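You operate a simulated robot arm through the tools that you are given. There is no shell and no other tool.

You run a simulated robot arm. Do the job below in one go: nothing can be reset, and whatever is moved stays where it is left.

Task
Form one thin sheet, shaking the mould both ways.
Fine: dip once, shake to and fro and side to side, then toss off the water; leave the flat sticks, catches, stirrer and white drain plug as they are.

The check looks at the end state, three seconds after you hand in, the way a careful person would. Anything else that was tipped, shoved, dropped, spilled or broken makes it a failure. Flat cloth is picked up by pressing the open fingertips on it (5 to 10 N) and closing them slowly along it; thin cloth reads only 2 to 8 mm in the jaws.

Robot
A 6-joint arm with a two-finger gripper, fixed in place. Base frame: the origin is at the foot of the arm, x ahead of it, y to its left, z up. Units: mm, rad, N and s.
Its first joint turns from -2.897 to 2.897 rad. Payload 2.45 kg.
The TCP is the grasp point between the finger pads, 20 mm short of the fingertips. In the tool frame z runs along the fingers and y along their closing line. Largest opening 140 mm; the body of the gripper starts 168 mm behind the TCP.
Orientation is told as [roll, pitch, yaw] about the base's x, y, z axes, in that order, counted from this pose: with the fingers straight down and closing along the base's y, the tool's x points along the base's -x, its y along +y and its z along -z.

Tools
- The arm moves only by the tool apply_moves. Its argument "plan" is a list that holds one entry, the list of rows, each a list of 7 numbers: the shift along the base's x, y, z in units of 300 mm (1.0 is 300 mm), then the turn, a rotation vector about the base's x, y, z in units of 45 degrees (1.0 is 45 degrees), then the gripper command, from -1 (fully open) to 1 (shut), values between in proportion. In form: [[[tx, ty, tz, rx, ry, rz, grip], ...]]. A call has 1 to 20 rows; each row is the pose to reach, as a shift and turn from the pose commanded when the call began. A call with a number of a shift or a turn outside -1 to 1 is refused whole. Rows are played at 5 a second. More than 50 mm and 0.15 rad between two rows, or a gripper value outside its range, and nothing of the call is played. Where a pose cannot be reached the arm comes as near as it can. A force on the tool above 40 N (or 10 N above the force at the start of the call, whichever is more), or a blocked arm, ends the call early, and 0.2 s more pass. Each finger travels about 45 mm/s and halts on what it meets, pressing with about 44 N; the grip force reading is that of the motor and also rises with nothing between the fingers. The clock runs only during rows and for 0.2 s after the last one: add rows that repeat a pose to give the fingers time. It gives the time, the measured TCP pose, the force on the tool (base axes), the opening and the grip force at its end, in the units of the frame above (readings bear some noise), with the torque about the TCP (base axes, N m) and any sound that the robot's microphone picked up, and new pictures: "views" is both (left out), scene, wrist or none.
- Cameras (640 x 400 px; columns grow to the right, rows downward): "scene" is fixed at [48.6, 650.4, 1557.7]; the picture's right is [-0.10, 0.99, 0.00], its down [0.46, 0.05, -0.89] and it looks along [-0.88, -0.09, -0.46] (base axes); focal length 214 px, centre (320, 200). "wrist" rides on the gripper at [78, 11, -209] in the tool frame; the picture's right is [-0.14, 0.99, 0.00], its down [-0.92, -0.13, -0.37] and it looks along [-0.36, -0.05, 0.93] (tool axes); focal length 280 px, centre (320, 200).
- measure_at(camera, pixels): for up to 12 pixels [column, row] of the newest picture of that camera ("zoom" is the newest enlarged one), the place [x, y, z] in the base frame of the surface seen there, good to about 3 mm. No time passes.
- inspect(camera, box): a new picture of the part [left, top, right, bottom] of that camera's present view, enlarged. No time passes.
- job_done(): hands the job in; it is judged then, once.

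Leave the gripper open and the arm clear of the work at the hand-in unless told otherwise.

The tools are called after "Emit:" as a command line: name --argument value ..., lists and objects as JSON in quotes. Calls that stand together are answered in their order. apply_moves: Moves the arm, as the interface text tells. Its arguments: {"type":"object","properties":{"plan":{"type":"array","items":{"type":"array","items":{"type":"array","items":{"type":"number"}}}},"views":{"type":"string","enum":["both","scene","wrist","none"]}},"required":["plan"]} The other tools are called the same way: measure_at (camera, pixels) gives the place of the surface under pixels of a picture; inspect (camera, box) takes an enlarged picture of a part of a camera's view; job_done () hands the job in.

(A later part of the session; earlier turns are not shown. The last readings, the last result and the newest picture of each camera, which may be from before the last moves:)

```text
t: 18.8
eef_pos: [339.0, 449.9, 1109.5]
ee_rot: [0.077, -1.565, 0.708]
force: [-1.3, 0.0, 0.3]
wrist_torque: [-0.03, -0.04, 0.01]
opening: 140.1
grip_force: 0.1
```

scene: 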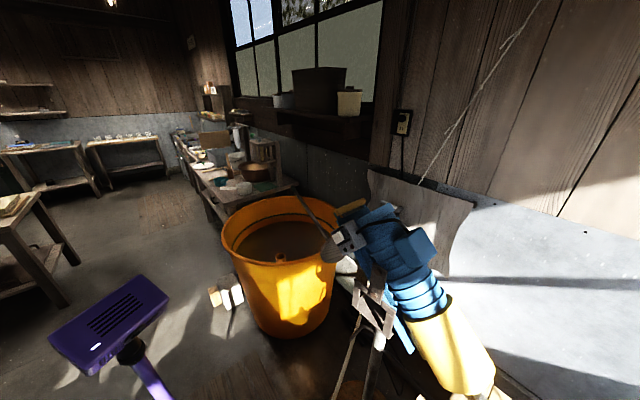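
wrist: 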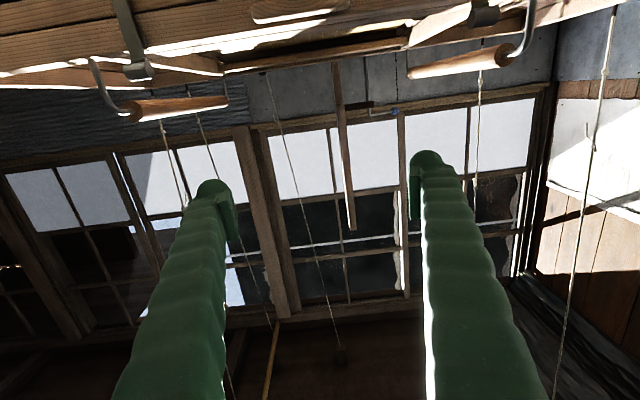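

The cords show clearly here, with up at the bottom of the picture. I'll enlarge to trace them from frame to roof.

Emit:
inspect --camera "wrist" --box '[40, 0, 340, 188]'

Emit:
inspect --camera "wrist" --box '[380, 0, 640, 200]'

Emit:
inspect --camera "wrist" --box '[150, 180, 430, 400]'

```text
2.13 times, centred on (190, 94) of wrist
```

zoom: 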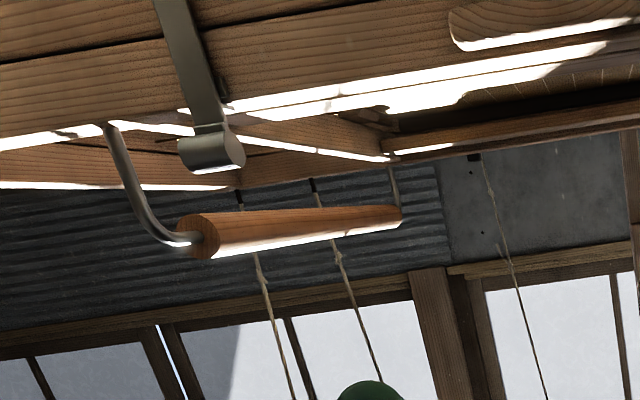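

```text
2.00 times, centred on (510, 100) of wrist
```

zoom: 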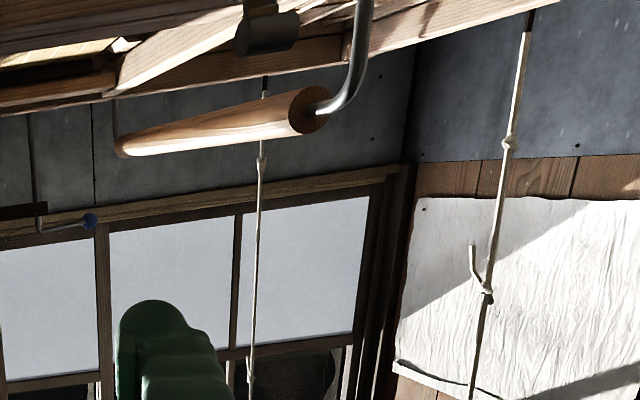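

```text
1.82 times, centred on (290, 290) of wrist
```

zoom: 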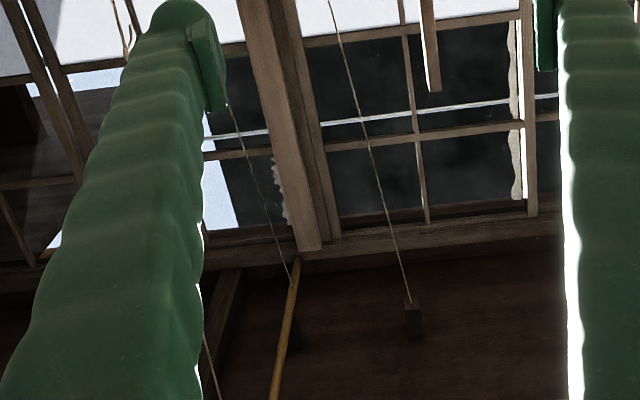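

A cord leads up to a yellow bamboo pole, so the frame hangs from springy poles. Now I'll lower the level hand in front of the vat to about z 985, staying clear of the rim at 862, to look under the frame.

Emit:
apply_moves --plan '[[[0, 0, -0.1, 0, 0, 0, -1], [0, 0, -0.2, 0, 0, 0, -1], [0, 0, -0.3, 0, 0, 0, -1], [0, 0, -0.4, 0, 0, 0, -1], [0, 0, -0.4, 0, 0, 0, -1]]]' --views "wrist"

```text
t: 20.0
eef_pos: [339.4, 449.3, 990.0]
ee_rot: [0.028, -1.564, 0.756]
force: [-0.6, 0.0, 0.8]
wrist_torque: [0.01, -0.03, -0.02]
opening: 140.0
grip_force: 0.0
```

wrist: 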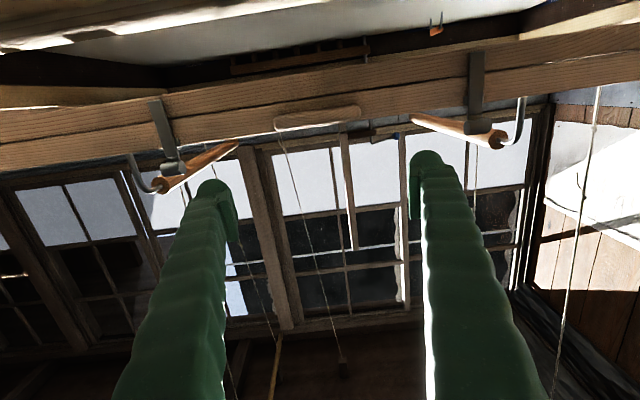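

Emit:
inspect --camera "wrist" --box '[0, 0, 320, 200]'

Emit:
inspect --camera "wrist" --box '[320, 0, 640, 200]'

Emit:
inspect --camera "wrist" --box '[240, 60, 440, 185]'

Emit:
measure_at --camera "wrist" --pixels '[[280, 122], [315, 120], [355, 112], [315, 110], [315, 100], [315, 80], [315, 65], [315, 45], [436, 28], [300, 56], [30, 100], [60, 75]]'

Emit:
measure_at --camera "wrist" --pixels '[[20, 120], [20, 150], [100, 90], [600, 40], [600, 70], [635, 35], [560, 30], [475, 70], [160, 110], [450, 20], [240, 20], [150, 20]]'

```text
2.00 times, centred on (160, 100) of wrist
```

zoom: 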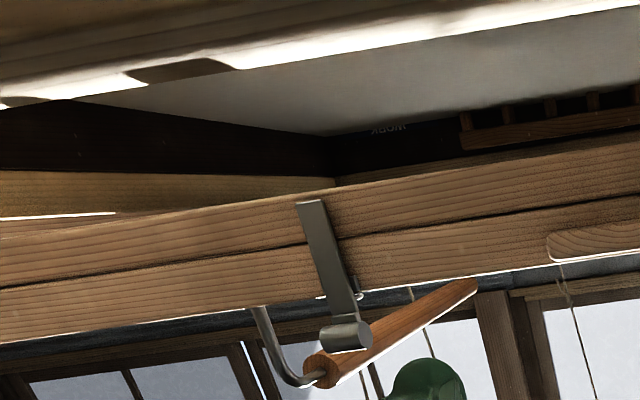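

```text
2.00 times, centred on (480, 100) of wrist
```

zoom: 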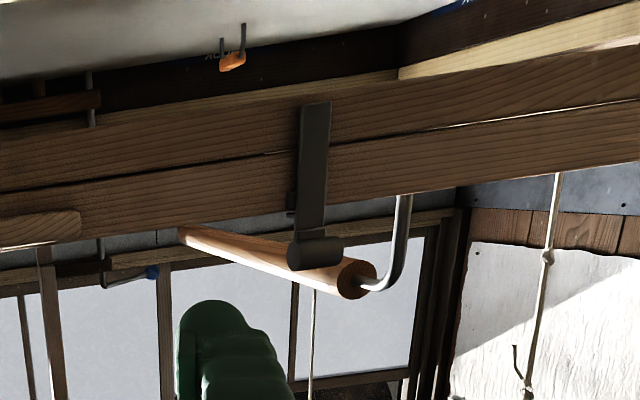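

```text
3.20 times, centred on (340, 122) of wrist
```

zoom: 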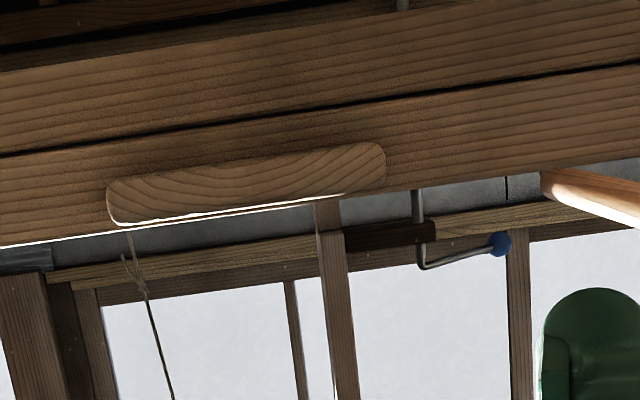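

```text
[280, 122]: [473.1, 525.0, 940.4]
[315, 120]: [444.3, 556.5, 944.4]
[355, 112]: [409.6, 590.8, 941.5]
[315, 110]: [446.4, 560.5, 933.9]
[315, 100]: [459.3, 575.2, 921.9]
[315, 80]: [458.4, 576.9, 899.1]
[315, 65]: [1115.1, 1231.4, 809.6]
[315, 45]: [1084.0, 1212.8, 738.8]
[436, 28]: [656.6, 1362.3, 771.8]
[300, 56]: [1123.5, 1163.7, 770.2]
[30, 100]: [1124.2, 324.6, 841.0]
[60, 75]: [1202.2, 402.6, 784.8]
```

```text
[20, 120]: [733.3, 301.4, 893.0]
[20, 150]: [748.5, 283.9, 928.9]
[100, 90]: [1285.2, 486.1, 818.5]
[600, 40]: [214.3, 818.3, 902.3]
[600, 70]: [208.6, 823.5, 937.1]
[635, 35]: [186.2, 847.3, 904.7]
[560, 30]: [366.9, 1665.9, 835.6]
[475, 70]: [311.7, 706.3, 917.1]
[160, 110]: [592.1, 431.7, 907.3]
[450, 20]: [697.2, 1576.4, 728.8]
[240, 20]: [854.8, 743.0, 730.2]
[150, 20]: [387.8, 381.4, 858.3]
```

Nothing but water (z≈729) lies under the frame, so it hangs free with its near beam spanning z≈893-955. The wooden tab is fixed to the upper layer. I plan to hold the frame by the near beam close to its middle, clear of the catches and tab, so I'll go up and turn the hand down for a close look there.

Emit:
apply_moves --plan '[[[0, 0, 0.1, -0.05, 0.05, 0, -1], [0, 0, 0.2, -0.1, 0.1, 0, -1], [0, 0, 0.3, -0.19, 0.19, 0, -1], [0, 0, 0.4, -0.28, 0.28, 0, -1], [0, 0, 0.5, -0.37, 0.37, 0, -1], [0, 0, 0.55, -0.46, 0.46, 0, -1], [0, 0, 0.6, -0.55, 0.55, 0, -1], [0, 0, 0.6, -0.63, 0.63, 0, -1], [0, 0, 0.6, -0.707, 0.707, 0, -1], [0, 0, 0.6, -0.707, 0.707, 0, -1]]]' --views "none"

Emit:
apply_moves --plan '[[[0, 0.05, 0, -0.0885, 0.0885, 0, -1], [0, 0.1, 0, -0.177, 0.177, 0, -1], [0.02, 0.15, 0, -0.2655, 0.2655, 0, -1], [0.05, 0.2, 0, -0.354, 0.354, 0, -1], [0.08, 0.26, 0, -0.4425, 0.4425, 0, -1], [0.1, 0.32, 0, -0.531, 0.531, 0, -1], [0.12, 0.38, 0, -0.6195, 0.6195, 0, -1], [0.14, 0.44, 0, -0.707, 0.707, 0, -1], [0.14, 0.44, 0, -0.707, 0.707, 0, -1]]]' --views "wrist"

```text
t: 22.2
eef_pos: [338.8, 450.9, 1168.8]
ee_rot: [-0.001, -0.776, 0.785]
force: [-0.3, 0.2, 0.8]
wrist_torque: [0.01, 0.03, 0.01]
opening: 140.2
grip_force: 0.1
```

```text
t: 24.2
eef_pos: [379.5, 584.3, 1170.3]
ee_rot: [0.001, 0.009, 0.785]
force: [-0.1, -0.6, 0.8]
wrist_torque: [0.04, -0.02, -0.02]
opening: 140.1
grip_force: 0.0
```

wrist: 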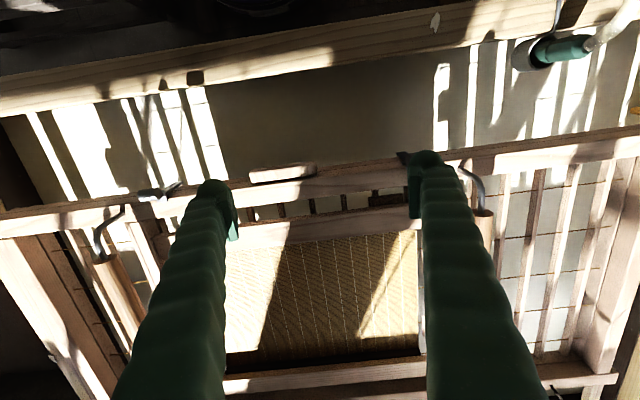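

Nearly the whole mould is in view now. I'll measure the near beam, the gap behind it and the frame corners.

Emit:
inspect --camera "wrist" --box '[240, 140, 420, 252]'

Emit:
measure_at --camera "zoom" --pixels '[[440, 60], [440, 80], [440, 95], [440, 105], [440, 115], [440, 130], [440, 145], [440, 160], [440, 175], [440, 190], [440, 205], [440, 220]]'

Emit:
measure_at --camera "wrist" --pixels '[[5, 215], [605, 382], [615, 378], [630, 150], [600, 340], [50, 350], [80, 380], [590, 375], [480, 215], [105, 258], [405, 155], [160, 190]]'

```text
3.56 times, centred on (330, 196) of wrist
```

zoom: 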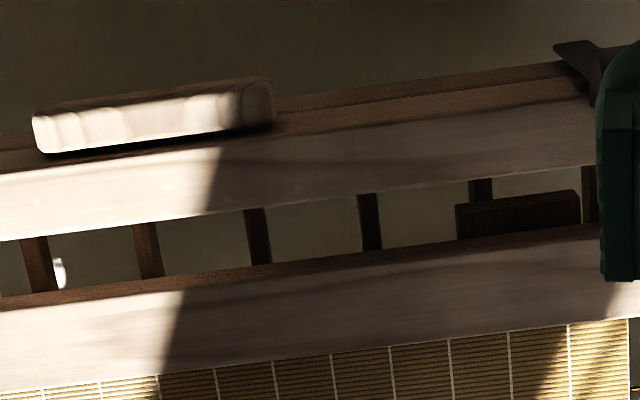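

```text
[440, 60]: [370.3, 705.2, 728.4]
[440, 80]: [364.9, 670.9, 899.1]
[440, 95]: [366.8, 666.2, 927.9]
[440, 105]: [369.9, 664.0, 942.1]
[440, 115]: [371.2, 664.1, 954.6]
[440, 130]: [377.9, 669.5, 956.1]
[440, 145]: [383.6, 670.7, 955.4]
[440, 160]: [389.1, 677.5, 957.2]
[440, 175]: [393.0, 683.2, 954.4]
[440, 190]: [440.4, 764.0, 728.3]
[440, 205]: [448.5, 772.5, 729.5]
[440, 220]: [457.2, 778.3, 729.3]
```

```text
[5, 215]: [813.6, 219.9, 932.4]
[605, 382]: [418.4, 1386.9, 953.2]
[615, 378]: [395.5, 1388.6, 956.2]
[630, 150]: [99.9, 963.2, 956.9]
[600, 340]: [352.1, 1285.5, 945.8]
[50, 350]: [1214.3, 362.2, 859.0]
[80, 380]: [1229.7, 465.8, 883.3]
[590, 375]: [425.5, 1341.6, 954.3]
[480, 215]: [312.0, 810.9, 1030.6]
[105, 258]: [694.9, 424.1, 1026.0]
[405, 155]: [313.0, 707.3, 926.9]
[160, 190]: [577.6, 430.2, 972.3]
```

The near beam spans u≈732-762 (30 mm wide) with its top at z≈955. The tab ends at v≈130, and between v≈130 and 175 the beam is clear on both sides. I'll hover over it at about [416,640] and turn the hand 90° so the fingers close across the beam.

Emit:
apply_moves --plan '[[[0.01, 0.015, 0, 0, 0, 0.167, -1], [0.02, 0.03, 0, 0, 0, 0.333, -1], [0.03, 0.045, 0, 0, 0, 0.5, -1], [0.04, 0.06, 0, 0, 0, 0.667, -1], [0.05, 0.08, 0, 0, 0, 0.833, -1], [0.062, 0.093, 0, 0, 0, 1.0, -1], [0.062, 0.093, 0, 0, 0, 1.0, -1]]]' --views "none"

Emit:
apply_moves --plan '[[[0, 0.093, -0.05, 0, 0, 0.167, -1], [0, 0.093, -0.1, 0, 0, 0.333, -1], [0.06, 0.093, -0.15, 0, 0, 0.5, -1], [0.061, 0.093, -0.2, 0, 0, 0.667, -1], [0.061, 0.093, -0.2, 0, 0, 0.833, -1], [0.061, 0.093, -0.2, 0, 0, 1.0, -1], [0.061, 0.093, -0.2, 0, 0, 1.0, -1]]]' --views "wrist"

```text
t: 25.8
eef_pos: [399.9, 610.9, 1169.4]
ee_rot: [-0.001, 0.007, 1.573]
force: [0.1, -0.5, 0.4]
wrist_torque: [0.02, -0.01, 0.01]
opening: 139.9
grip_force: 0.1
```

```text
t: 27.4
eef_pos: [417.0, 639.1, 1109.1]
ee_rot: [-0.002, 0.008, 2.359]
force: [0.1, -1.1, 0.6]
wrist_torque: [0.0, -0.01, -0.01]
opening: 140.0
grip_force: 0.0
```

wrist: 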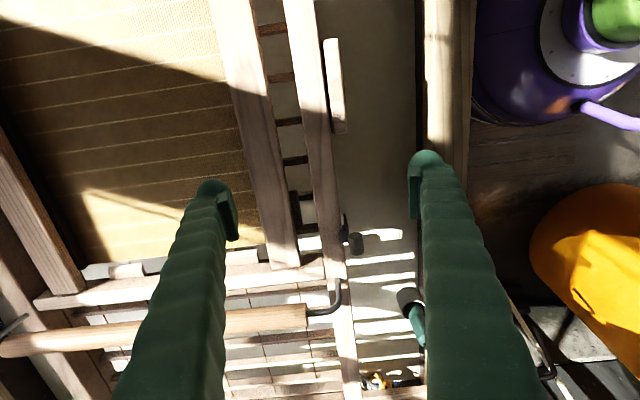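

The beam point under the hand projects to about (320,153), midway between the fingers. I'll measure across the beam and gap at that row so I can choose how far to close before going down.

Emit:
measure_at --camera "wrist" --pixels '[[270, 150], [274, 150], [278, 150], [282, 150], [286, 150], [295, 150], [302, 150], [308, 150], [314, 150], [320, 150], [328, 150], [334, 150]]'

Emit:
inspect --camera "wrist" --box '[230, 90, 410, 202]'

```text
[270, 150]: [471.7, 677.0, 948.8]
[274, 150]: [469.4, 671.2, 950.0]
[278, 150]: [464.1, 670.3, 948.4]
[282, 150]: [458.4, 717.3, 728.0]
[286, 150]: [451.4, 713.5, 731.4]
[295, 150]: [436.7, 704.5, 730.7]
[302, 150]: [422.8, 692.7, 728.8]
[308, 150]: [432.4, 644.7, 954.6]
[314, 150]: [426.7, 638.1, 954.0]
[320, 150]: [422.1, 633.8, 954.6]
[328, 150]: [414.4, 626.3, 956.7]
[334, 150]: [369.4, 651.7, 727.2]
```

```text
3.56 times, centred on (320, 146) of wrist
```

zoom: 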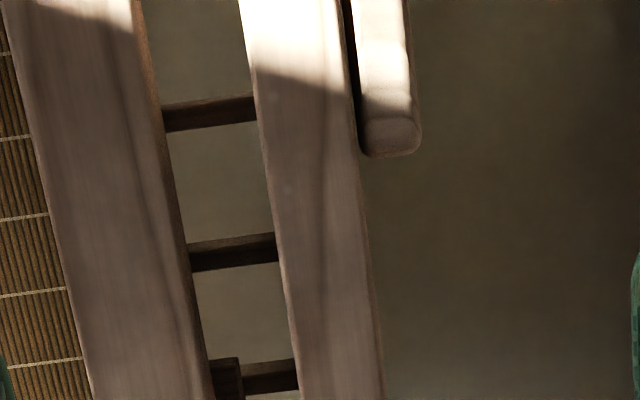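

The gap behind the beam is 40 mm (u 762-802). I'll close to about 56 mm while hovering, which leaves roughly 13 mm of room on each side of each finger. Then I'll go down to just above the beam and check.

Emit:
apply_moves --plan '[[[0, 0, 0, 0, 0, 0, 0.2], [0, 0, 0, 0, 0, 0, 0.2], [0, 0, 0, 0, 0, 0, 0.2], [0, 0, 0, 0, 0, 0, 0.2], [0, 0, 0, 0, 0, 0, 0.2], [0, 0, -0.15, 0, 0, 0, 0.2], [0, 0, -0.28, 0, 0, 0, 0.2], [0, 0, -0.4, 0, 0, 0, 0.2], [0, 0, -0.4, 0, 0, 0, 0.2]]]' --views "wrist"

```text
t: 29.4
eef_pos: [418.4, 638.4, 989.9]
ee_rot: [0.001, 0.006, 2.356]
force: [0.4, 0.3, 0.1]
wrist_torque: [-0.01, 0.0, -0.02]
opening: 55.8
grip_force: 0.1
```

wrist: 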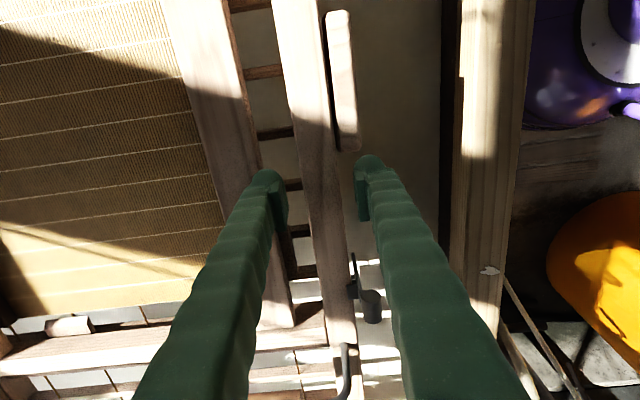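

The fingers straddle the beam at (270,190) and (368,190), past the tab's end. I'll go down 46 mm so the pads overlap the beam but the tips stay above the ribs (z≈917).

Emit:
apply_moves --plan '[[[0, 0, -0.04, 0, 0, 0, 0.2], [0, 0, -0.08, 0, 0, 0, 0.2], [0, 0, -0.12, 0, 0, 0, 0.2], [0, 0, -0.153, 0, 0, 0, 0.2], [0, 0, -0.153, 0, 0, 0, 0.2]]]' --views "wrist"

```text
t: 30.6
eef_pos: [417.1, 638.9, 943.1]
ee_rot: [0.0, 0.007, 2.356]
force: [0.0, -0.9, 3.0]
wrist_torque: [0.14, -0.05, -0.02]
opening: 56.0
grip_force: 0.5
```

wrist: 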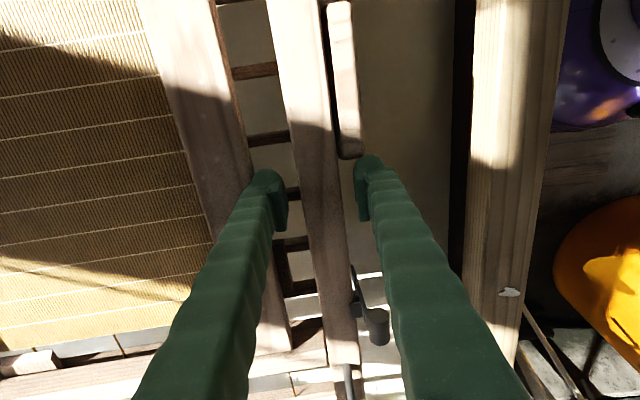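

There is a slight upward force of 3 N at the inner finger's far corner, so it's probably touching a rib or spacer. I'll lift 5 mm and slide 4 mm towards the tab side, then check that the reading clears.

Emit:
apply_moves --plan '[[[0, 0, 0.017, 0, 0, 0, 0.2], [0.006, -0.006, 0.017, 0, 0, 0, 0.2], [0.006, -0.006, 0.017, 0, 0, 0, 0.2]]]' --views "none"

```text
t: 31.4
eef_pos: [419.3, 635.9, 948.5]
ee_rot: [0.0, 0.008, 2.357]
force: [-0.6, 0.9, 1.2]
wrist_torque: [0.12, -0.02, 0.06]
opening: 56.1
grip_force: 0.6
```

The force is down to 1.2 N but a 0.12 N·m torque remains. I'll hold still briefly to read it again, and look.

Emit:
apply_moves --plan '[[[0, 0, 0, 0, 0, 0, 0.2], [0, 0, 0, 0, 0, 0, 0.2], [0, 0, 0, 0, 0, 0, 0.2]]]' --views "wrist"

Emit:
inspect --camera "wrist" --box '[220, 130, 400, 300]'

```text
t: 32.2
eef_pos: [418.6, 636.7, 949.2]
ee_rot: [0.0, 0.007, 2.355]
force: [0.8, 0.5, 2.1]
wrist_torque: [0.09, 0.0, 0.08]
opening: 56.0
grip_force: 0.4
```

wrist: 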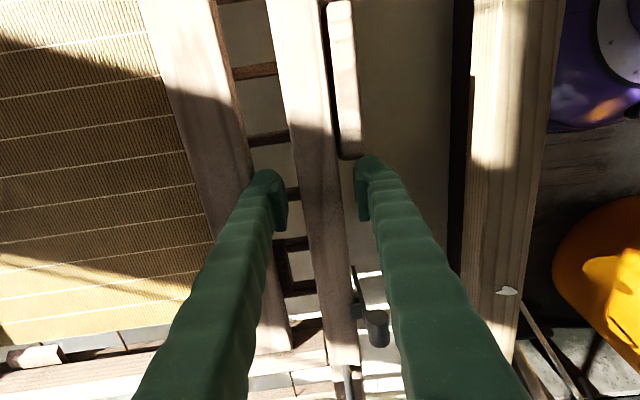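

```text
2.35 times, centred on (310, 215) of wrist
```

zoom: 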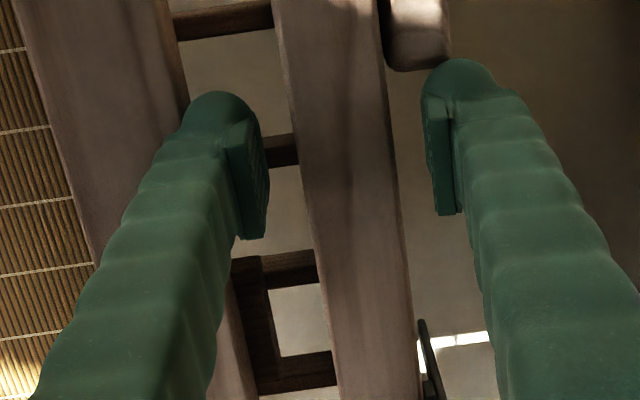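

The inner finger's back seems to brush the inner frame edge lightly. Closing brings it away from that edge, so I'll now close onto the 30 mm beam and read the grip.

Emit:
apply_moves --plan '[[[0, 0, 0, 0, 0, 0, 0.3], [0, 0, 0, 0, 0, 0, 0.4], [0, 0, 0, 0, 0, 0, 0.5], [0, 0, 0, 0, 0, 0, 0.6], [0, 0, 0, 0, 0, 0, 0.8], [0, 0, 0, 0, 0, 0, 1], [0, 0, 0, 0, 0, 0, 1], [0, 0, 0, 0, 0, 0, 1]]]' --views "wrist"

```text
t: 34.0
eef_pos: [419.8, 637.0, 948.6]
ee_rot: [0.0, 0.007, 2.356]
force: [0.4, 0.2, 0.3]
wrist_torque: [0.0, 0.01, 0.03]
opening: 32.8
grip_force: 45.2
```

wrist: 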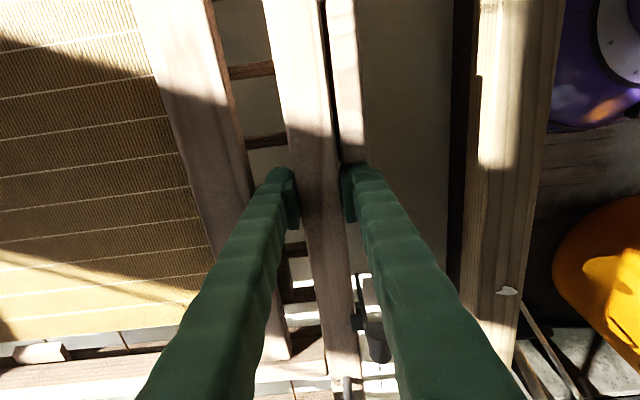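

The beam is gripped at an opening of 32.8 mm with 45 N, and the tool forces are near zero. As a feel test I'll raise it 6 mm slowly and read the load.

Emit:
apply_moves --plan '[[[0, 0, 0.007, 0, 0, 0, 1], [0, 0, 0.014, 0, 0, 0, 1], [0, 0, 0.02, 0, 0, 0, 1], [0, 0, 0.02, 0, 0, 0, 1], [0, 0, 0.02, 0, 0, 0, 1]]]' --views "wrist"

```text
t: 35.2
eef_pos: [420.3, 637.6, 954.1]
ee_rot: [-0.002, 0.006, 2.356]
force: [0.0, 0.7, -1.3]
wrist_torque: [-0.03, 0.03, 0.02]
opening: 33.0
grip_force: 44.5
```

wrist: 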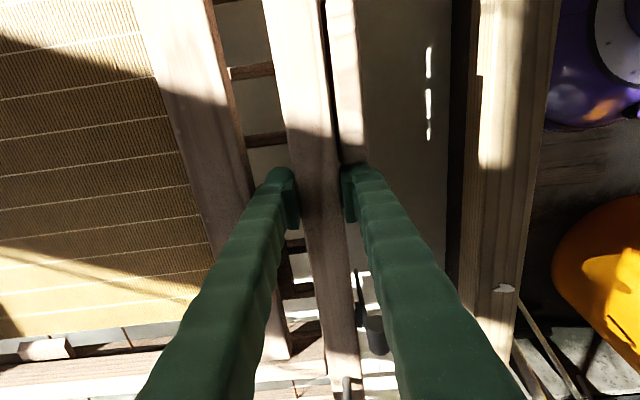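

The load is only about 1 N, so the poles carry the weight. I'll check that the whole frame moved with the hand by measuring points near and far.

Emit:
measure_at --camera "wrist" --pixels '[[300, 60], [320, 240], [200, 100], [260, 250], [350, 100], [60, 50], [60, 250], [250, 340], [90, 375], [345, 330], [400, 60], [500, 60]]'

Emit:
inspect --camera "wrist" --box '[0, 240, 400, 400]'

```text
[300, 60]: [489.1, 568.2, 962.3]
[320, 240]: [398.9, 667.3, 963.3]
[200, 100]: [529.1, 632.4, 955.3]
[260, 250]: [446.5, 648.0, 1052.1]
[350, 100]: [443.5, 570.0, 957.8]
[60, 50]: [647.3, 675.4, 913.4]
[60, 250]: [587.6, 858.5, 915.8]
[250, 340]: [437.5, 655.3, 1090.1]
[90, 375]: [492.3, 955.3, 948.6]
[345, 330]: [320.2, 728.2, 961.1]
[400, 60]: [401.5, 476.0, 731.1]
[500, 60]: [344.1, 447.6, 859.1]
```

```text
1.60 times, centred on (200, 320) of wrist
```

zoom: 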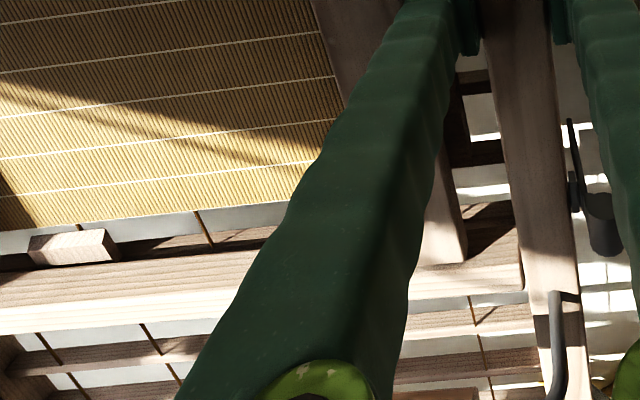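

The near beam rose 6 mm while the middle of the frame stayed put, so it pivots about its middle line where the end cords hold it. Next I'll lower it slowly to 34 mm below its rest height to feel how stiff the poles are and how it tilts.

Emit:
apply_moves --plan '[[[0, 0, -0.02, 0, 0, 0, 1], [0, 0, -0.04, 0, 0, 0, 1], [0, 0, -0.06, 0, 0, 0, 1], [0, 0, -0.08, 0, 0, 0, 1], [0, 0, -0.1, 0, 0, 0, 1], [0, 0, -0.12, 0, 0, 0, 1], [0, 0, -0.133, 0, 0, 0, 1], [0, 0, -0.133, 0, 0, 0, 1], [0, 0, -0.133, 0, 0, 0, 1]]]' --views "wrist"

```text
t: 37.2
eef_pos: [418.9, 637.1, 915.3]
ee_rot: [-0.001, 0.007, 2.355]
force: [-0.3, -0.8, 4.4]
wrist_torque: [0.46, -0.52, 0.24]
opening: 33.1
grip_force: 45.2
```

wrist: 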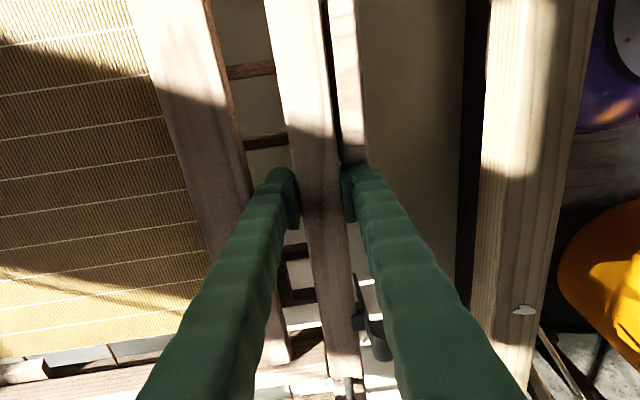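

Emit:
measure_at --camera "wrist" --pixels '[[300, 60], [320, 240], [190, 100], [60, 50], [20, 100], [20, 200], [60, 250], [100, 330], [90, 378], [345, 330], [20, 385], [150, 120]]'

```text
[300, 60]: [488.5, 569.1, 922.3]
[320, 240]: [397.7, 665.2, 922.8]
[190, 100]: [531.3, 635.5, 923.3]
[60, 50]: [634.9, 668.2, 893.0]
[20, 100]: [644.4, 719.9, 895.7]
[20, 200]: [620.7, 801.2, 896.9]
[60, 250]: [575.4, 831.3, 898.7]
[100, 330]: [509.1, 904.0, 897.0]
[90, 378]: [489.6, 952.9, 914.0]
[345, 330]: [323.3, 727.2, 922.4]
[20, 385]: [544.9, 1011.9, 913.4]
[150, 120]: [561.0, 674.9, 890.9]
```

At 33 mm down the tool pushes with 4.4 N; the near side is 33 mm lower, the middle about 18 mm and the far side hardly at all. I'll hold still for a second to see whether the load relaxes, since the poles may be slow and damped.

Emit:
apply_moves --plan '[[[0, 0, 0, 0, 0, 0, 1], [0, 0, 0, 0, 0, 0, 1], [0, 0, 0, 0, 0, 0, 1], [0, 0, 0, 0, 0, 0, 1], [0, 0, 0, 0, 0, 0, 1]]]' --views "wrist"

Emit:
measure_at --camera "wrist" --pixels '[[300, 60], [320, 240], [190, 100], [60, 50], [20, 100], [20, 200], [60, 250], [100, 330], [345, 330], [150, 120], [10, 10], [10, 300]]'

```text
t: 38.4
eef_pos: [419.8, 636.9, 914.7]
ee_rot: [0.0, 0.007, 2.356]
force: [-0.6, -0.6, 4.5]
wrist_torque: [0.47, -0.44, 0.28]
opening: 32.9
grip_force: 45.0
```

wrist: 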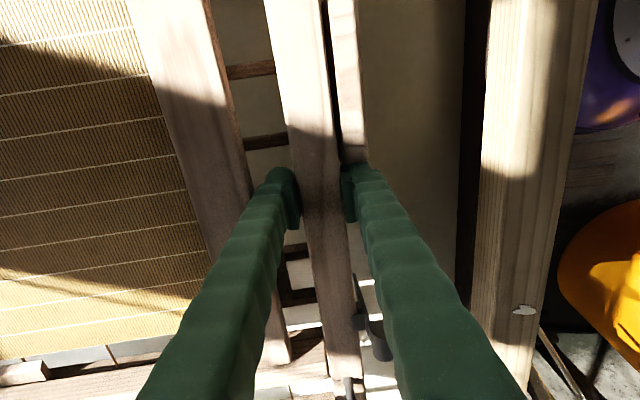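

```text
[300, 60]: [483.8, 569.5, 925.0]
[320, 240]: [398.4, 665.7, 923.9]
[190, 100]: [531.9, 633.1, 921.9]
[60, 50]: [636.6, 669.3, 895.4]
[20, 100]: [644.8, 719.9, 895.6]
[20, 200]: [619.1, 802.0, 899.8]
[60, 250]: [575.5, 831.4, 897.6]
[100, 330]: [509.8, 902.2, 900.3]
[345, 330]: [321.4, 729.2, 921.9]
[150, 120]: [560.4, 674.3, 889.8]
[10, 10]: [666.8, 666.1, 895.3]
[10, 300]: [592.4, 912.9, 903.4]
```

The load is steady at 4.5 N, which is 0.13 N/mm at the near beam: a springy suspension that mostly tilts. I'll see whether turning the hand can press the far side down too, with a small 4° turn about the beam and another measurement.

Emit:
apply_moves --plan '[[[0, 0, 0, -0.02, 0.02, 0, 1], [0, 0, 0, -0.04, 0.04, 0, 1], [0, 0, 0, -0.063, 0.063, 0, 1], [0, 0, 0, -0.063, 0.063, 0, 1], [0, 0, 0, -0.063, 0.063, 0, 1], [0, 0, 0, -0.063, 0.063, 0, 1]]]' --views "wrist"

Emit:
measure_at --camera "wrist" --pixels '[[300, 60], [320, 240], [190, 100], [60, 50], [20, 100], [20, 200], [60, 250], [100, 330], [345, 330], [150, 120], [10, 10], [10, 300]]'

```text
t: 39.8
eef_pos: [419.8, 636.8, 914.1]
ee_rot: [0.069, 0.007, 2.357]
force: [-0.9, 1.0, 5.1]
wrist_torque: [0.87, -0.74, 0.59]
opening: 33.4
grip_force: 44.9
```

wrist: 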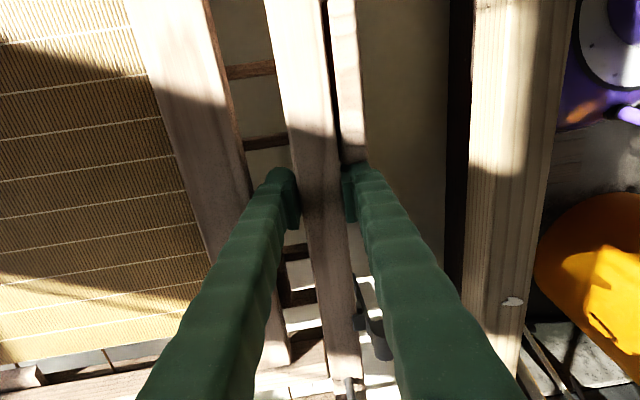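

```text
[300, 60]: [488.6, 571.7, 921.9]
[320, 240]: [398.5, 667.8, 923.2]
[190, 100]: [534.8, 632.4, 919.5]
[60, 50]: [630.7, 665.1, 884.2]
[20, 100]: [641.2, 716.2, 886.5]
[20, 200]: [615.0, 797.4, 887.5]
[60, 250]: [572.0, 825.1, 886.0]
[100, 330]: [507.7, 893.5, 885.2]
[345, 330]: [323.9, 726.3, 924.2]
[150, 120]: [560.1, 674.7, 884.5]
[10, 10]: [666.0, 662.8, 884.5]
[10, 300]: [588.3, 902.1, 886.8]
```

With the hand turned, the frame went down almost level by about 29 mm for only 5 N, but the grip had to supply 1.1 N·m, and a deep dip from the near edge would need far more. A handle bar gripped near the frame's middle line would push it down with much less tilting. I'll put the frame back at rest height, let go and rise.

Emit:
apply_moves --plan '[[[0, 0, 0.03, 0.02, -0.02, 0, 1], [0, 0, 0.06, 0.04, -0.04, 0, 1], [0, 0, 0.09, 0.063, -0.063, 0, 1], [0, 0, 0.114, 0.063, -0.063, 0, 1], [0, 0, 0.114, 0.063, -0.063, 0, 1], [0, 0, 0.114, 0.063, -0.063, 0, 1]]]' --views "wrist"

```text
t: 41.2
eef_pos: [420.4, 637.0, 947.7]
ee_rot: [0.001, 0.007, 2.357]
force: [1.1, 0.0, -0.8]
wrist_torque: [0.0, 0.04, -0.02]
opening: 33.1
grip_force: 45.1
```

wrist: 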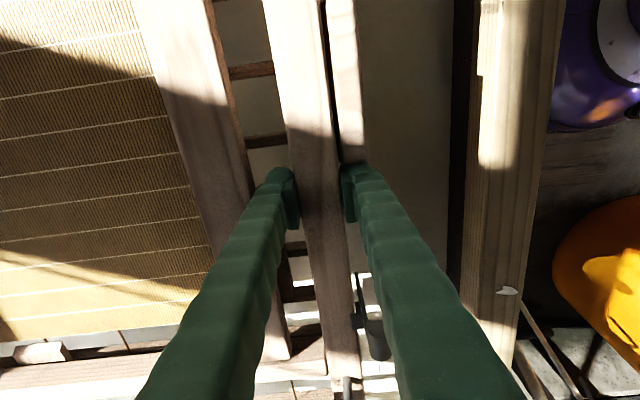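

Everything came back to zero, so nothing slipped. While I still hold it, I'll feel the sideways give with 15 mm to and fro and 15 mm sideways.

Emit:
apply_moves --plan '[[[-0.018, -0.018, 0, 0, 0, 0, 1], [-0.035, -0.035, 0, 0, 0, 0, 1], [-0.035, -0.035, 0, 0, 0, 0, 1], [-0.035, -0.035, 0, 0, 0, 0, 1]]]' --views "none"

Emit:
apply_moves --plan '[[[0.018, 0.018, 0, 0, 0, 0, 1], [0.035, 0.035, 0, 0, 0, 0, 1], [0.018, 0.052, 0, 0, 0, 0, 1], [0.0, 0.07, 0, 0, 0, 0, 1], [0.0, 0.07, 0, 0, 0, 0, 1], [0.0, 0.07, 0, 0, 0, 0, 1]]]' --views "wrist"

Emit:
measure_at --camera "wrist" --pixels '[[300, 60], [320, 240], [190, 100], [60, 50], [20, 100], [20, 200], [60, 250], [100, 330], [345, 330], [150, 120], [10, 10], [10, 300]]'

```text
t: 42.2
eef_pos: [409.9, 626.2, 949.0]
ee_rot: [0.001, 0.007, 2.355]
force: [0.3, -0.2, -0.3]
wrist_torque: [0.0, -0.04, -0.02]
opening: 32.8
grip_force: 45.3
```

```text
t: 43.6
eef_pos: [409.2, 647.0, 949.3]
ee_rot: [-0.001, 0.007, 2.356]
force: [0.7, -0.6, -0.2]
wrist_torque: [0.01, 0.01, -0.02]
opening: 33.0
grip_force: 45.2
```

wrist: 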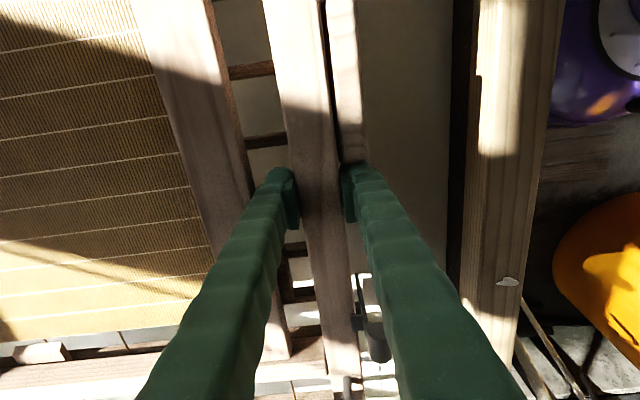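

```text
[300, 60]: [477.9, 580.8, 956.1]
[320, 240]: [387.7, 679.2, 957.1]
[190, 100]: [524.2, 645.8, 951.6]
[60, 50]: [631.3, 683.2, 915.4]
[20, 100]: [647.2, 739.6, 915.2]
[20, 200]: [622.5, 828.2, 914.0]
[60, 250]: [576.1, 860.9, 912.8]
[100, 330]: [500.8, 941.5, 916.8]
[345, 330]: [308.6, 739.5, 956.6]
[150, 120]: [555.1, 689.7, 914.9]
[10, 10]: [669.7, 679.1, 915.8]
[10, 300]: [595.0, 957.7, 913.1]
```

Sideways moves cost almost no force and the whole frame follows, so shaking will be easy. Still holding it, I'll go back to centre and feel the side-to-side tilt stiffness with a small 3° turn about the to-and-fro axis.

Emit:
apply_moves --plan '[[[0.018, -0.018, 0, 0, 0, 0, 1], [0.035, -0.035, 0, 0, 0, 0, 1], [0.035, -0.035, 0, 0.015, 0.015, 0, 1], [0.035, -0.035, 0, 0.03, 0.03, 0, 1], [0.035, -0.035, 0, 0.045, 0.045, 0, 1], [0.035, -0.035, 0, 0.045, 0.045, 0, 1], [0.035, -0.035, 0, 0.045, 0.045, 0, 1]]]' --views "wrist"

Emit:
measure_at --camera "wrist" --pixels '[[290, 20], [300, 60], [320, 240], [190, 100], [60, 50], [20, 100], [20, 200], [60, 250], [100, 330], [345, 330], [10, 10], [10, 300]]'

```text
t: 45.2
eef_pos: [419.2, 636.7, 948.8]
ee_rot: [0.0, -0.04, 2.355]
force: [0.2, 0.2, 0.0]
wrist_torque: [0.26, 0.27, -0.03]
opening: 32.9
grip_force: 45.0
```

wrist: 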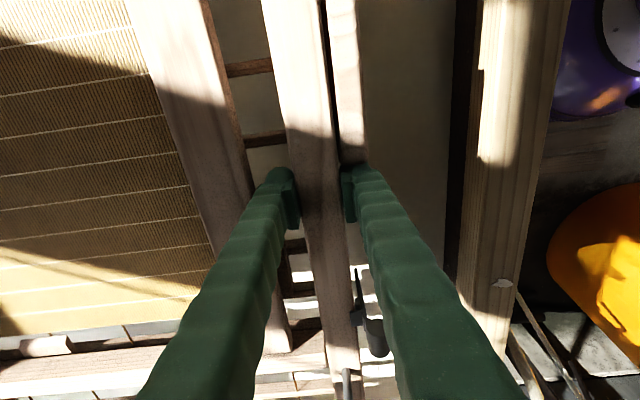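

```text
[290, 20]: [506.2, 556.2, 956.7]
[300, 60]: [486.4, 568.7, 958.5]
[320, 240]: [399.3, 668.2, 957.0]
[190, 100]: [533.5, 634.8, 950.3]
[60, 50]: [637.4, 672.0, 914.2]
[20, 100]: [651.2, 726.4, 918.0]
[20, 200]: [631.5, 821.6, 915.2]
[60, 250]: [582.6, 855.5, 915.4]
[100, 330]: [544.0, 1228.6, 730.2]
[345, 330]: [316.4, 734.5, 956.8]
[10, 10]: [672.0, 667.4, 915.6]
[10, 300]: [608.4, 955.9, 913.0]
```

The frame is stiff in that direction: it stayed level and only the pads gave. So a bar grip near the middle line should push it down fairly level. I'll undo the turn, open the fingers to 56 mm and rise clear.

Emit:
apply_moves --plan '[[[0, 0, 0, -0.022, -0.022, 0, 1], [0, 0, 0, -0.045, -0.045, 0, 1], [0, 0, 0, -0.045, -0.045, 0, 0.8], [0, 0, 0, -0.045, -0.045, 0, 0.5], [0, 0, 0, -0.045, -0.045, 0, 0.3], [0, 0, 0, -0.045, -0.045, 0, 0.25], [0, 0, 0, -0.045, -0.045, 0, 0.25], [0, 0, 0.1, -0.045, -0.045, 0, 0.25], [0, 0, 0.2, -0.045, -0.045, 0, 0.25], [0, 0, 0.3, -0.045, -0.045, 0, 0.25], [0, 0, 0.45, -0.045, -0.045, 0, 0.25], [0, 0, 0.6, -0.045, -0.045, 0, 0.25], [0, 0, 0.6, -0.045, -0.045, 0, 0.25]]]' --views "wrist"

```text
t: 48.0
eef_pos: [419.1, 638.0, 1128.4]
ee_rot: [0.002, 0.007, 2.358]
force: [-0.6, 0.3, -0.7]
wrist_torque: [-0.01, 0.02, 0.03]
opening: 52.4
grip_force: 0.0
```

wrist: 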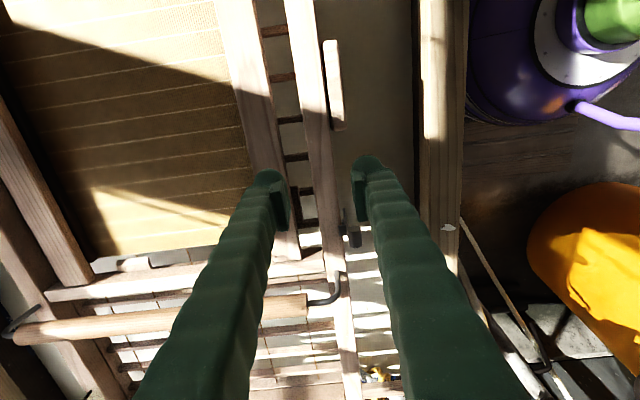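

The hand is clear of the frame. Bar B runs from (310,303) to (15,335), its axis at v≈347 and top at z≈1035. I'll turn the hand back 90° in two steps, then tilt it outward so the fingers can reach the bar's middle.

Emit:
apply_moves --plan '[[[0, 0, 0.02, 0, 0, -0.167, 0], [0, 0, 0.04, 0, 0, -0.333, 0], [0, 0, 0.06, 0, 0, -0.5, 0], [0, 0, 0.06, 0, 0, -0.667, 0], [0, 0, 0.06, 0, 0, -0.833, 0], [0, 0, 0.06, 0, 0, -1.0, 0]]]' --views "none"

Emit:
apply_moves --plan '[[[-0.02, 0.02, 0, 0, 0, -0.167, 0], [-0.05, 0.05, 0, 0, 0, -0.333, 0], [-0.08, 0.08, 0, 0, 0, -0.5, 0], [-0.1, 0.1, 0, 0, 0, -0.667, 0], [-0.13, 0.13, 0, 0, 0, -0.833, 0], [-0.15, 0.15, 0, 0, 0, -1.0, 0], [-0.15, 0.15, 0, 0, 0, -1.0, 0]]]' --views "none"

Emit:
apply_moves --plan '[[[0, 0, 0, 0.1, -0.1, 0, 0], [0, 0, 0, 0.2, -0.2, 0, 0], [0, 0, 0, 0.3, -0.3, 0, 0], [0, 0, 0, 0.4, -0.4, 0, 0], [0, 0, 0, 0.5, -0.5, 0, 0], [0, 0, 0, 0.6, -0.6, 0, 0], [0, 0, 0, 0.63, -0.63, 0, 0], [0, 0, 0, 0.63, -0.63, 0, 0]]]' --views "wrist"

```text
t: 49.4
eef_pos: [419.5, 637.7, 1148.2]
ee_rot: [0.002, 0.01, 1.57]
force: [0.1, 0.8, -0.6]
wrist_torque: [0.0, -0.02, -0.01]
opening: 70.0
grip_force: 0.0
```

```text
t: 51.0
eef_pos: [374.0, 682.5, 1147.1]
ee_rot: [-0.001, 0.009, 0.782]
force: [0.7, -0.6, 0.4]
wrist_torque: [0.0, -0.01, 0.01]
opening: 70.1
grip_force: 0.0
```

```text
t: 52.8
eef_pos: [374.2, 681.9, 1146.7]
ee_rot: [0.001, -0.692, 0.785]
force: [-0.5, -0.3, -0.4]
wrist_torque: [-0.02, 0.02, 0.01]
opening: 70.0
grip_force: 0.0
```

wrist: 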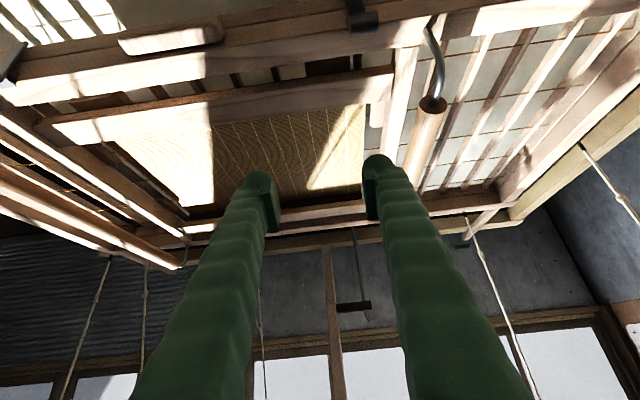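

The hand is tilted about 40° outward with the fingers 70 mm open. Bar B's near end is at (432,105). I'll move to a point 100 mm short of the bar's middle along the finger direction and check that the arm can reach it.

Emit:
apply_moves --plan '[[[0.02, 0.12, -0.02, 0, 0, 0, 0], [0.04, 0.24, -0.05, 0, 0, 0, 0], [0.06, 0.36, -0.08, 0, 0, 0, 0], [0.08, 0.48, -0.11, 0, 0, 0, 0], [0.1, 0.6, -0.14, 0, 0, 0, 0], [0.118, 0.727, -0.163, 0, 0, 0, 0], [0.118, 0.727, -0.163, 0, 0, 0, 0]]]' --views "wrist"

```text
t: 54.4
eef_pos: [410.8, 901.0, 1100.7]
ee_rot: [-0.002, -0.692, 0.786]
force: [0.2, -0.2, 0.7]
wrist_torque: [-0.02, 0.03, -0.01]
opening: 70.1
grip_force: 0.0
```

wrist: 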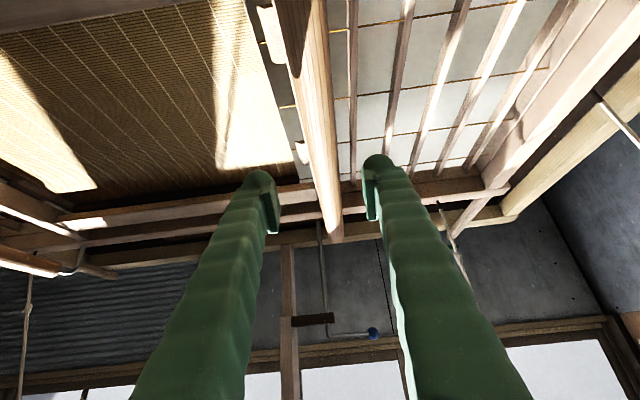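

The arm reaches here, and the bar lies between the fingers near (326,165). I'll measure the bar around there to centre the grip.

Emit:
inspect --camera "wrist" --box '[240, 100, 420, 212]'

Emit:
measure_at --camera "wrist" --pixels '[[312, 160], [316, 160], [320, 160], [326, 160], [332, 160], [336, 160], [310, 140], [320, 140], [330, 140], [320, 185], [330, 185], [340, 185]]'

```text
3.56 times, centred on (330, 156) of wrist
```

zoom: 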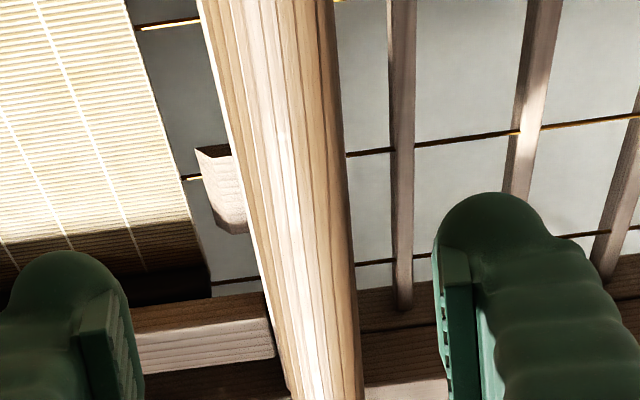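

```text
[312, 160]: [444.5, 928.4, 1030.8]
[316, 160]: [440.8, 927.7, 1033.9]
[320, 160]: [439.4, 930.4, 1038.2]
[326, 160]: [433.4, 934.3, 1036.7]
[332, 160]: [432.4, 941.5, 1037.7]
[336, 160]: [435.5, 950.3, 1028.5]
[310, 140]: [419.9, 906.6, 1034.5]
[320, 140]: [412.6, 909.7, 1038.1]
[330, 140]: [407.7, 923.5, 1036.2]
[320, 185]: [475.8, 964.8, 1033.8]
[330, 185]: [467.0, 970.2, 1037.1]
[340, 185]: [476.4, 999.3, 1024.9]
```

The bar axis is at v≈353, with its top at z≈1037 and a radius of about 14 mm. I'll slide the fingers along their own direction onto the bar at u≈990.

Emit:
apply_moves --plan '[[[0.026, 0.032, -0.052, 0, 0, 0, 0], [0.053, 0.065, -0.105, 0, 0, 0, 0], [0.079, 0.097, -0.157, 0, 0, 0, 0], [0.106, 0.13, -0.21, 0, 0, 0, 0], [0.132, 0.162, -0.262, 0, 0, 0, 0], [0.132, 0.162, -0.262, 0, 0, 0, 0]]]' --views "wrist"

```text
t: 55.8
eef_pos: [449.4, 949.2, 1018.1]
ee_rot: [0.0, -0.692, 0.784]
force: [-0.6, 0.4, 0.2]
wrist_torque: [0.03, -0.03, 0.02]
opening: 70.1
grip_force: 0.1
```

wrist: 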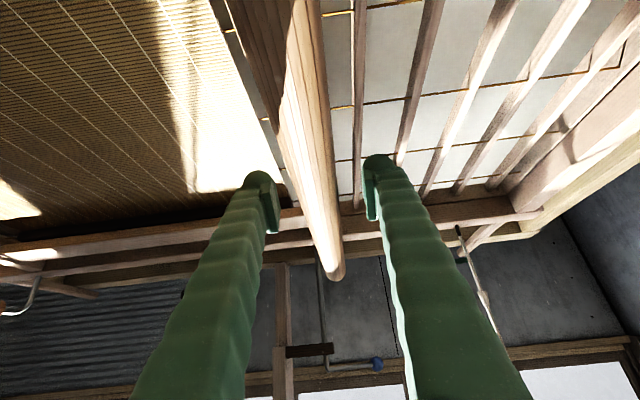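

The bar is centred between the fingers with no contact force. Closing now.

Emit:
apply_moves --plan '[[[0, 0, 0, 0, 0, 0, 0.3], [0, 0, 0, 0, 0, 0, 0.5], [0, 0, 0, 0, 0, 0, 0.7], [0, 0, 0, 0, 0, 0, 1], [0, 0, 0, 0, 0, 0, 1], [0, 0, 0, 0, 0, 0, 1]]]' --views "none"

```text
t: 57.2
eef_pos: [448.1, 949.0, 1019.4]
ee_rot: [0.0, -0.69, 0.784]
force: [-0.4, 1.2, -0.3]
wrist_torque: [0.0, -0.02, 0.02]
opening: 29.2
grip_force: 44.8
```

The grip is on the 29 mm bar. As a feel test, I'll lower it 36 mm slowly, hold and read.

Emit:
apply_moves --plan '[[[0, 0, -0.02, 0, 0, 0, 1], [0, 0, -0.04, 0, 0, 0, 1], [0, 0, -0.06, 0, 0, 0, 1], [0, 0, -0.08, 0, 0, 0, 1], [0, 0, -0.1, 0, 0, 0, 1], [0, 0, -0.12, 0, 0, 0, 1], [0, 0, -0.12, 0, 0, 0, 1], [0, 0, -0.12, 0, 0, 0, 1], [0, 0, -0.12, 0, 0, 0, 1]]]' --views "wrist"

Emit:
measure_at --camera "wrist" --pixels '[[20, 250], [20, 120], [100, 60], [100, 150], [200, 30], [180, 150], [500, 180], [580, 120], [620, 90], [150, 240], [420, 210], [520, 215]]'

```text
t: 59.2
eef_pos: [449.9, 949.1, 984.1]
ee_rot: [0.001, -0.694, 0.787]
force: [-0.3, 0.2, 5.3]
wrist_torque: [0.06, -0.05, 0.01]
opening: 28.8
grip_force: 45.3
```

wrist: 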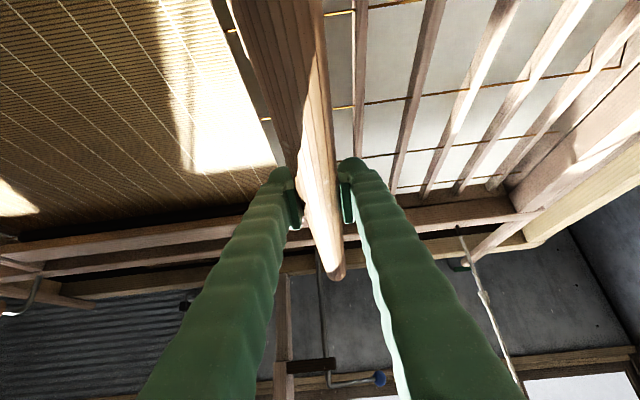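

```text
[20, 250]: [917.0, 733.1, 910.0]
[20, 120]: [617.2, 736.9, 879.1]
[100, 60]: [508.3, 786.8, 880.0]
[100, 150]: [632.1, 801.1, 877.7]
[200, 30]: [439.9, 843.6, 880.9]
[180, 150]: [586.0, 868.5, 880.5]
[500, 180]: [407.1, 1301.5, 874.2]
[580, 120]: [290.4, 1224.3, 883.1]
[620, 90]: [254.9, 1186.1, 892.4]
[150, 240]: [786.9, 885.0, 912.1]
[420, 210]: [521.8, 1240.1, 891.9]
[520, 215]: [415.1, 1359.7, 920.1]
```

Pushed at the middle of bar B, the frame went down level by 35 mm for only 5.3 N (0.15 N/mm), with no twisting, so a full dip of ~205 mm should need about 30 N. Before going deep I'll check the clearance between the frame's right end and the flat stick beside it.

Emit:
inspect --camera "wrist" --box '[440, 60, 640, 260]'

Emit:
measure_at --camera "zoom" --pixels '[[330, 250], [400, 200], [460, 150], [420, 260], [470, 240], [520, 180], [560, 200], [500, 270], [380, 330], [340, 320], [600, 150], [560, 100]]'

```text
2.00 times, centred on (540, 160) of wrist
```

zoom: 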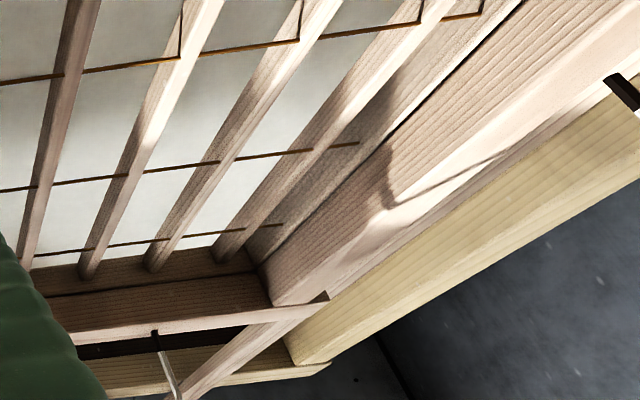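

```text
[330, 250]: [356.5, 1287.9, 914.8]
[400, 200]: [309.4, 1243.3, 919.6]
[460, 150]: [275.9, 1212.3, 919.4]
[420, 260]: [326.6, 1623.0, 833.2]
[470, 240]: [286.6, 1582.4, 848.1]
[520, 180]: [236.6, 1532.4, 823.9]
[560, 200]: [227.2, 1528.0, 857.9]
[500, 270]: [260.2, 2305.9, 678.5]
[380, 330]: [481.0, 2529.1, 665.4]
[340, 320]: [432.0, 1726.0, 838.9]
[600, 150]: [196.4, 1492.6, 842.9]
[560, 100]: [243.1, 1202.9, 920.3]
```

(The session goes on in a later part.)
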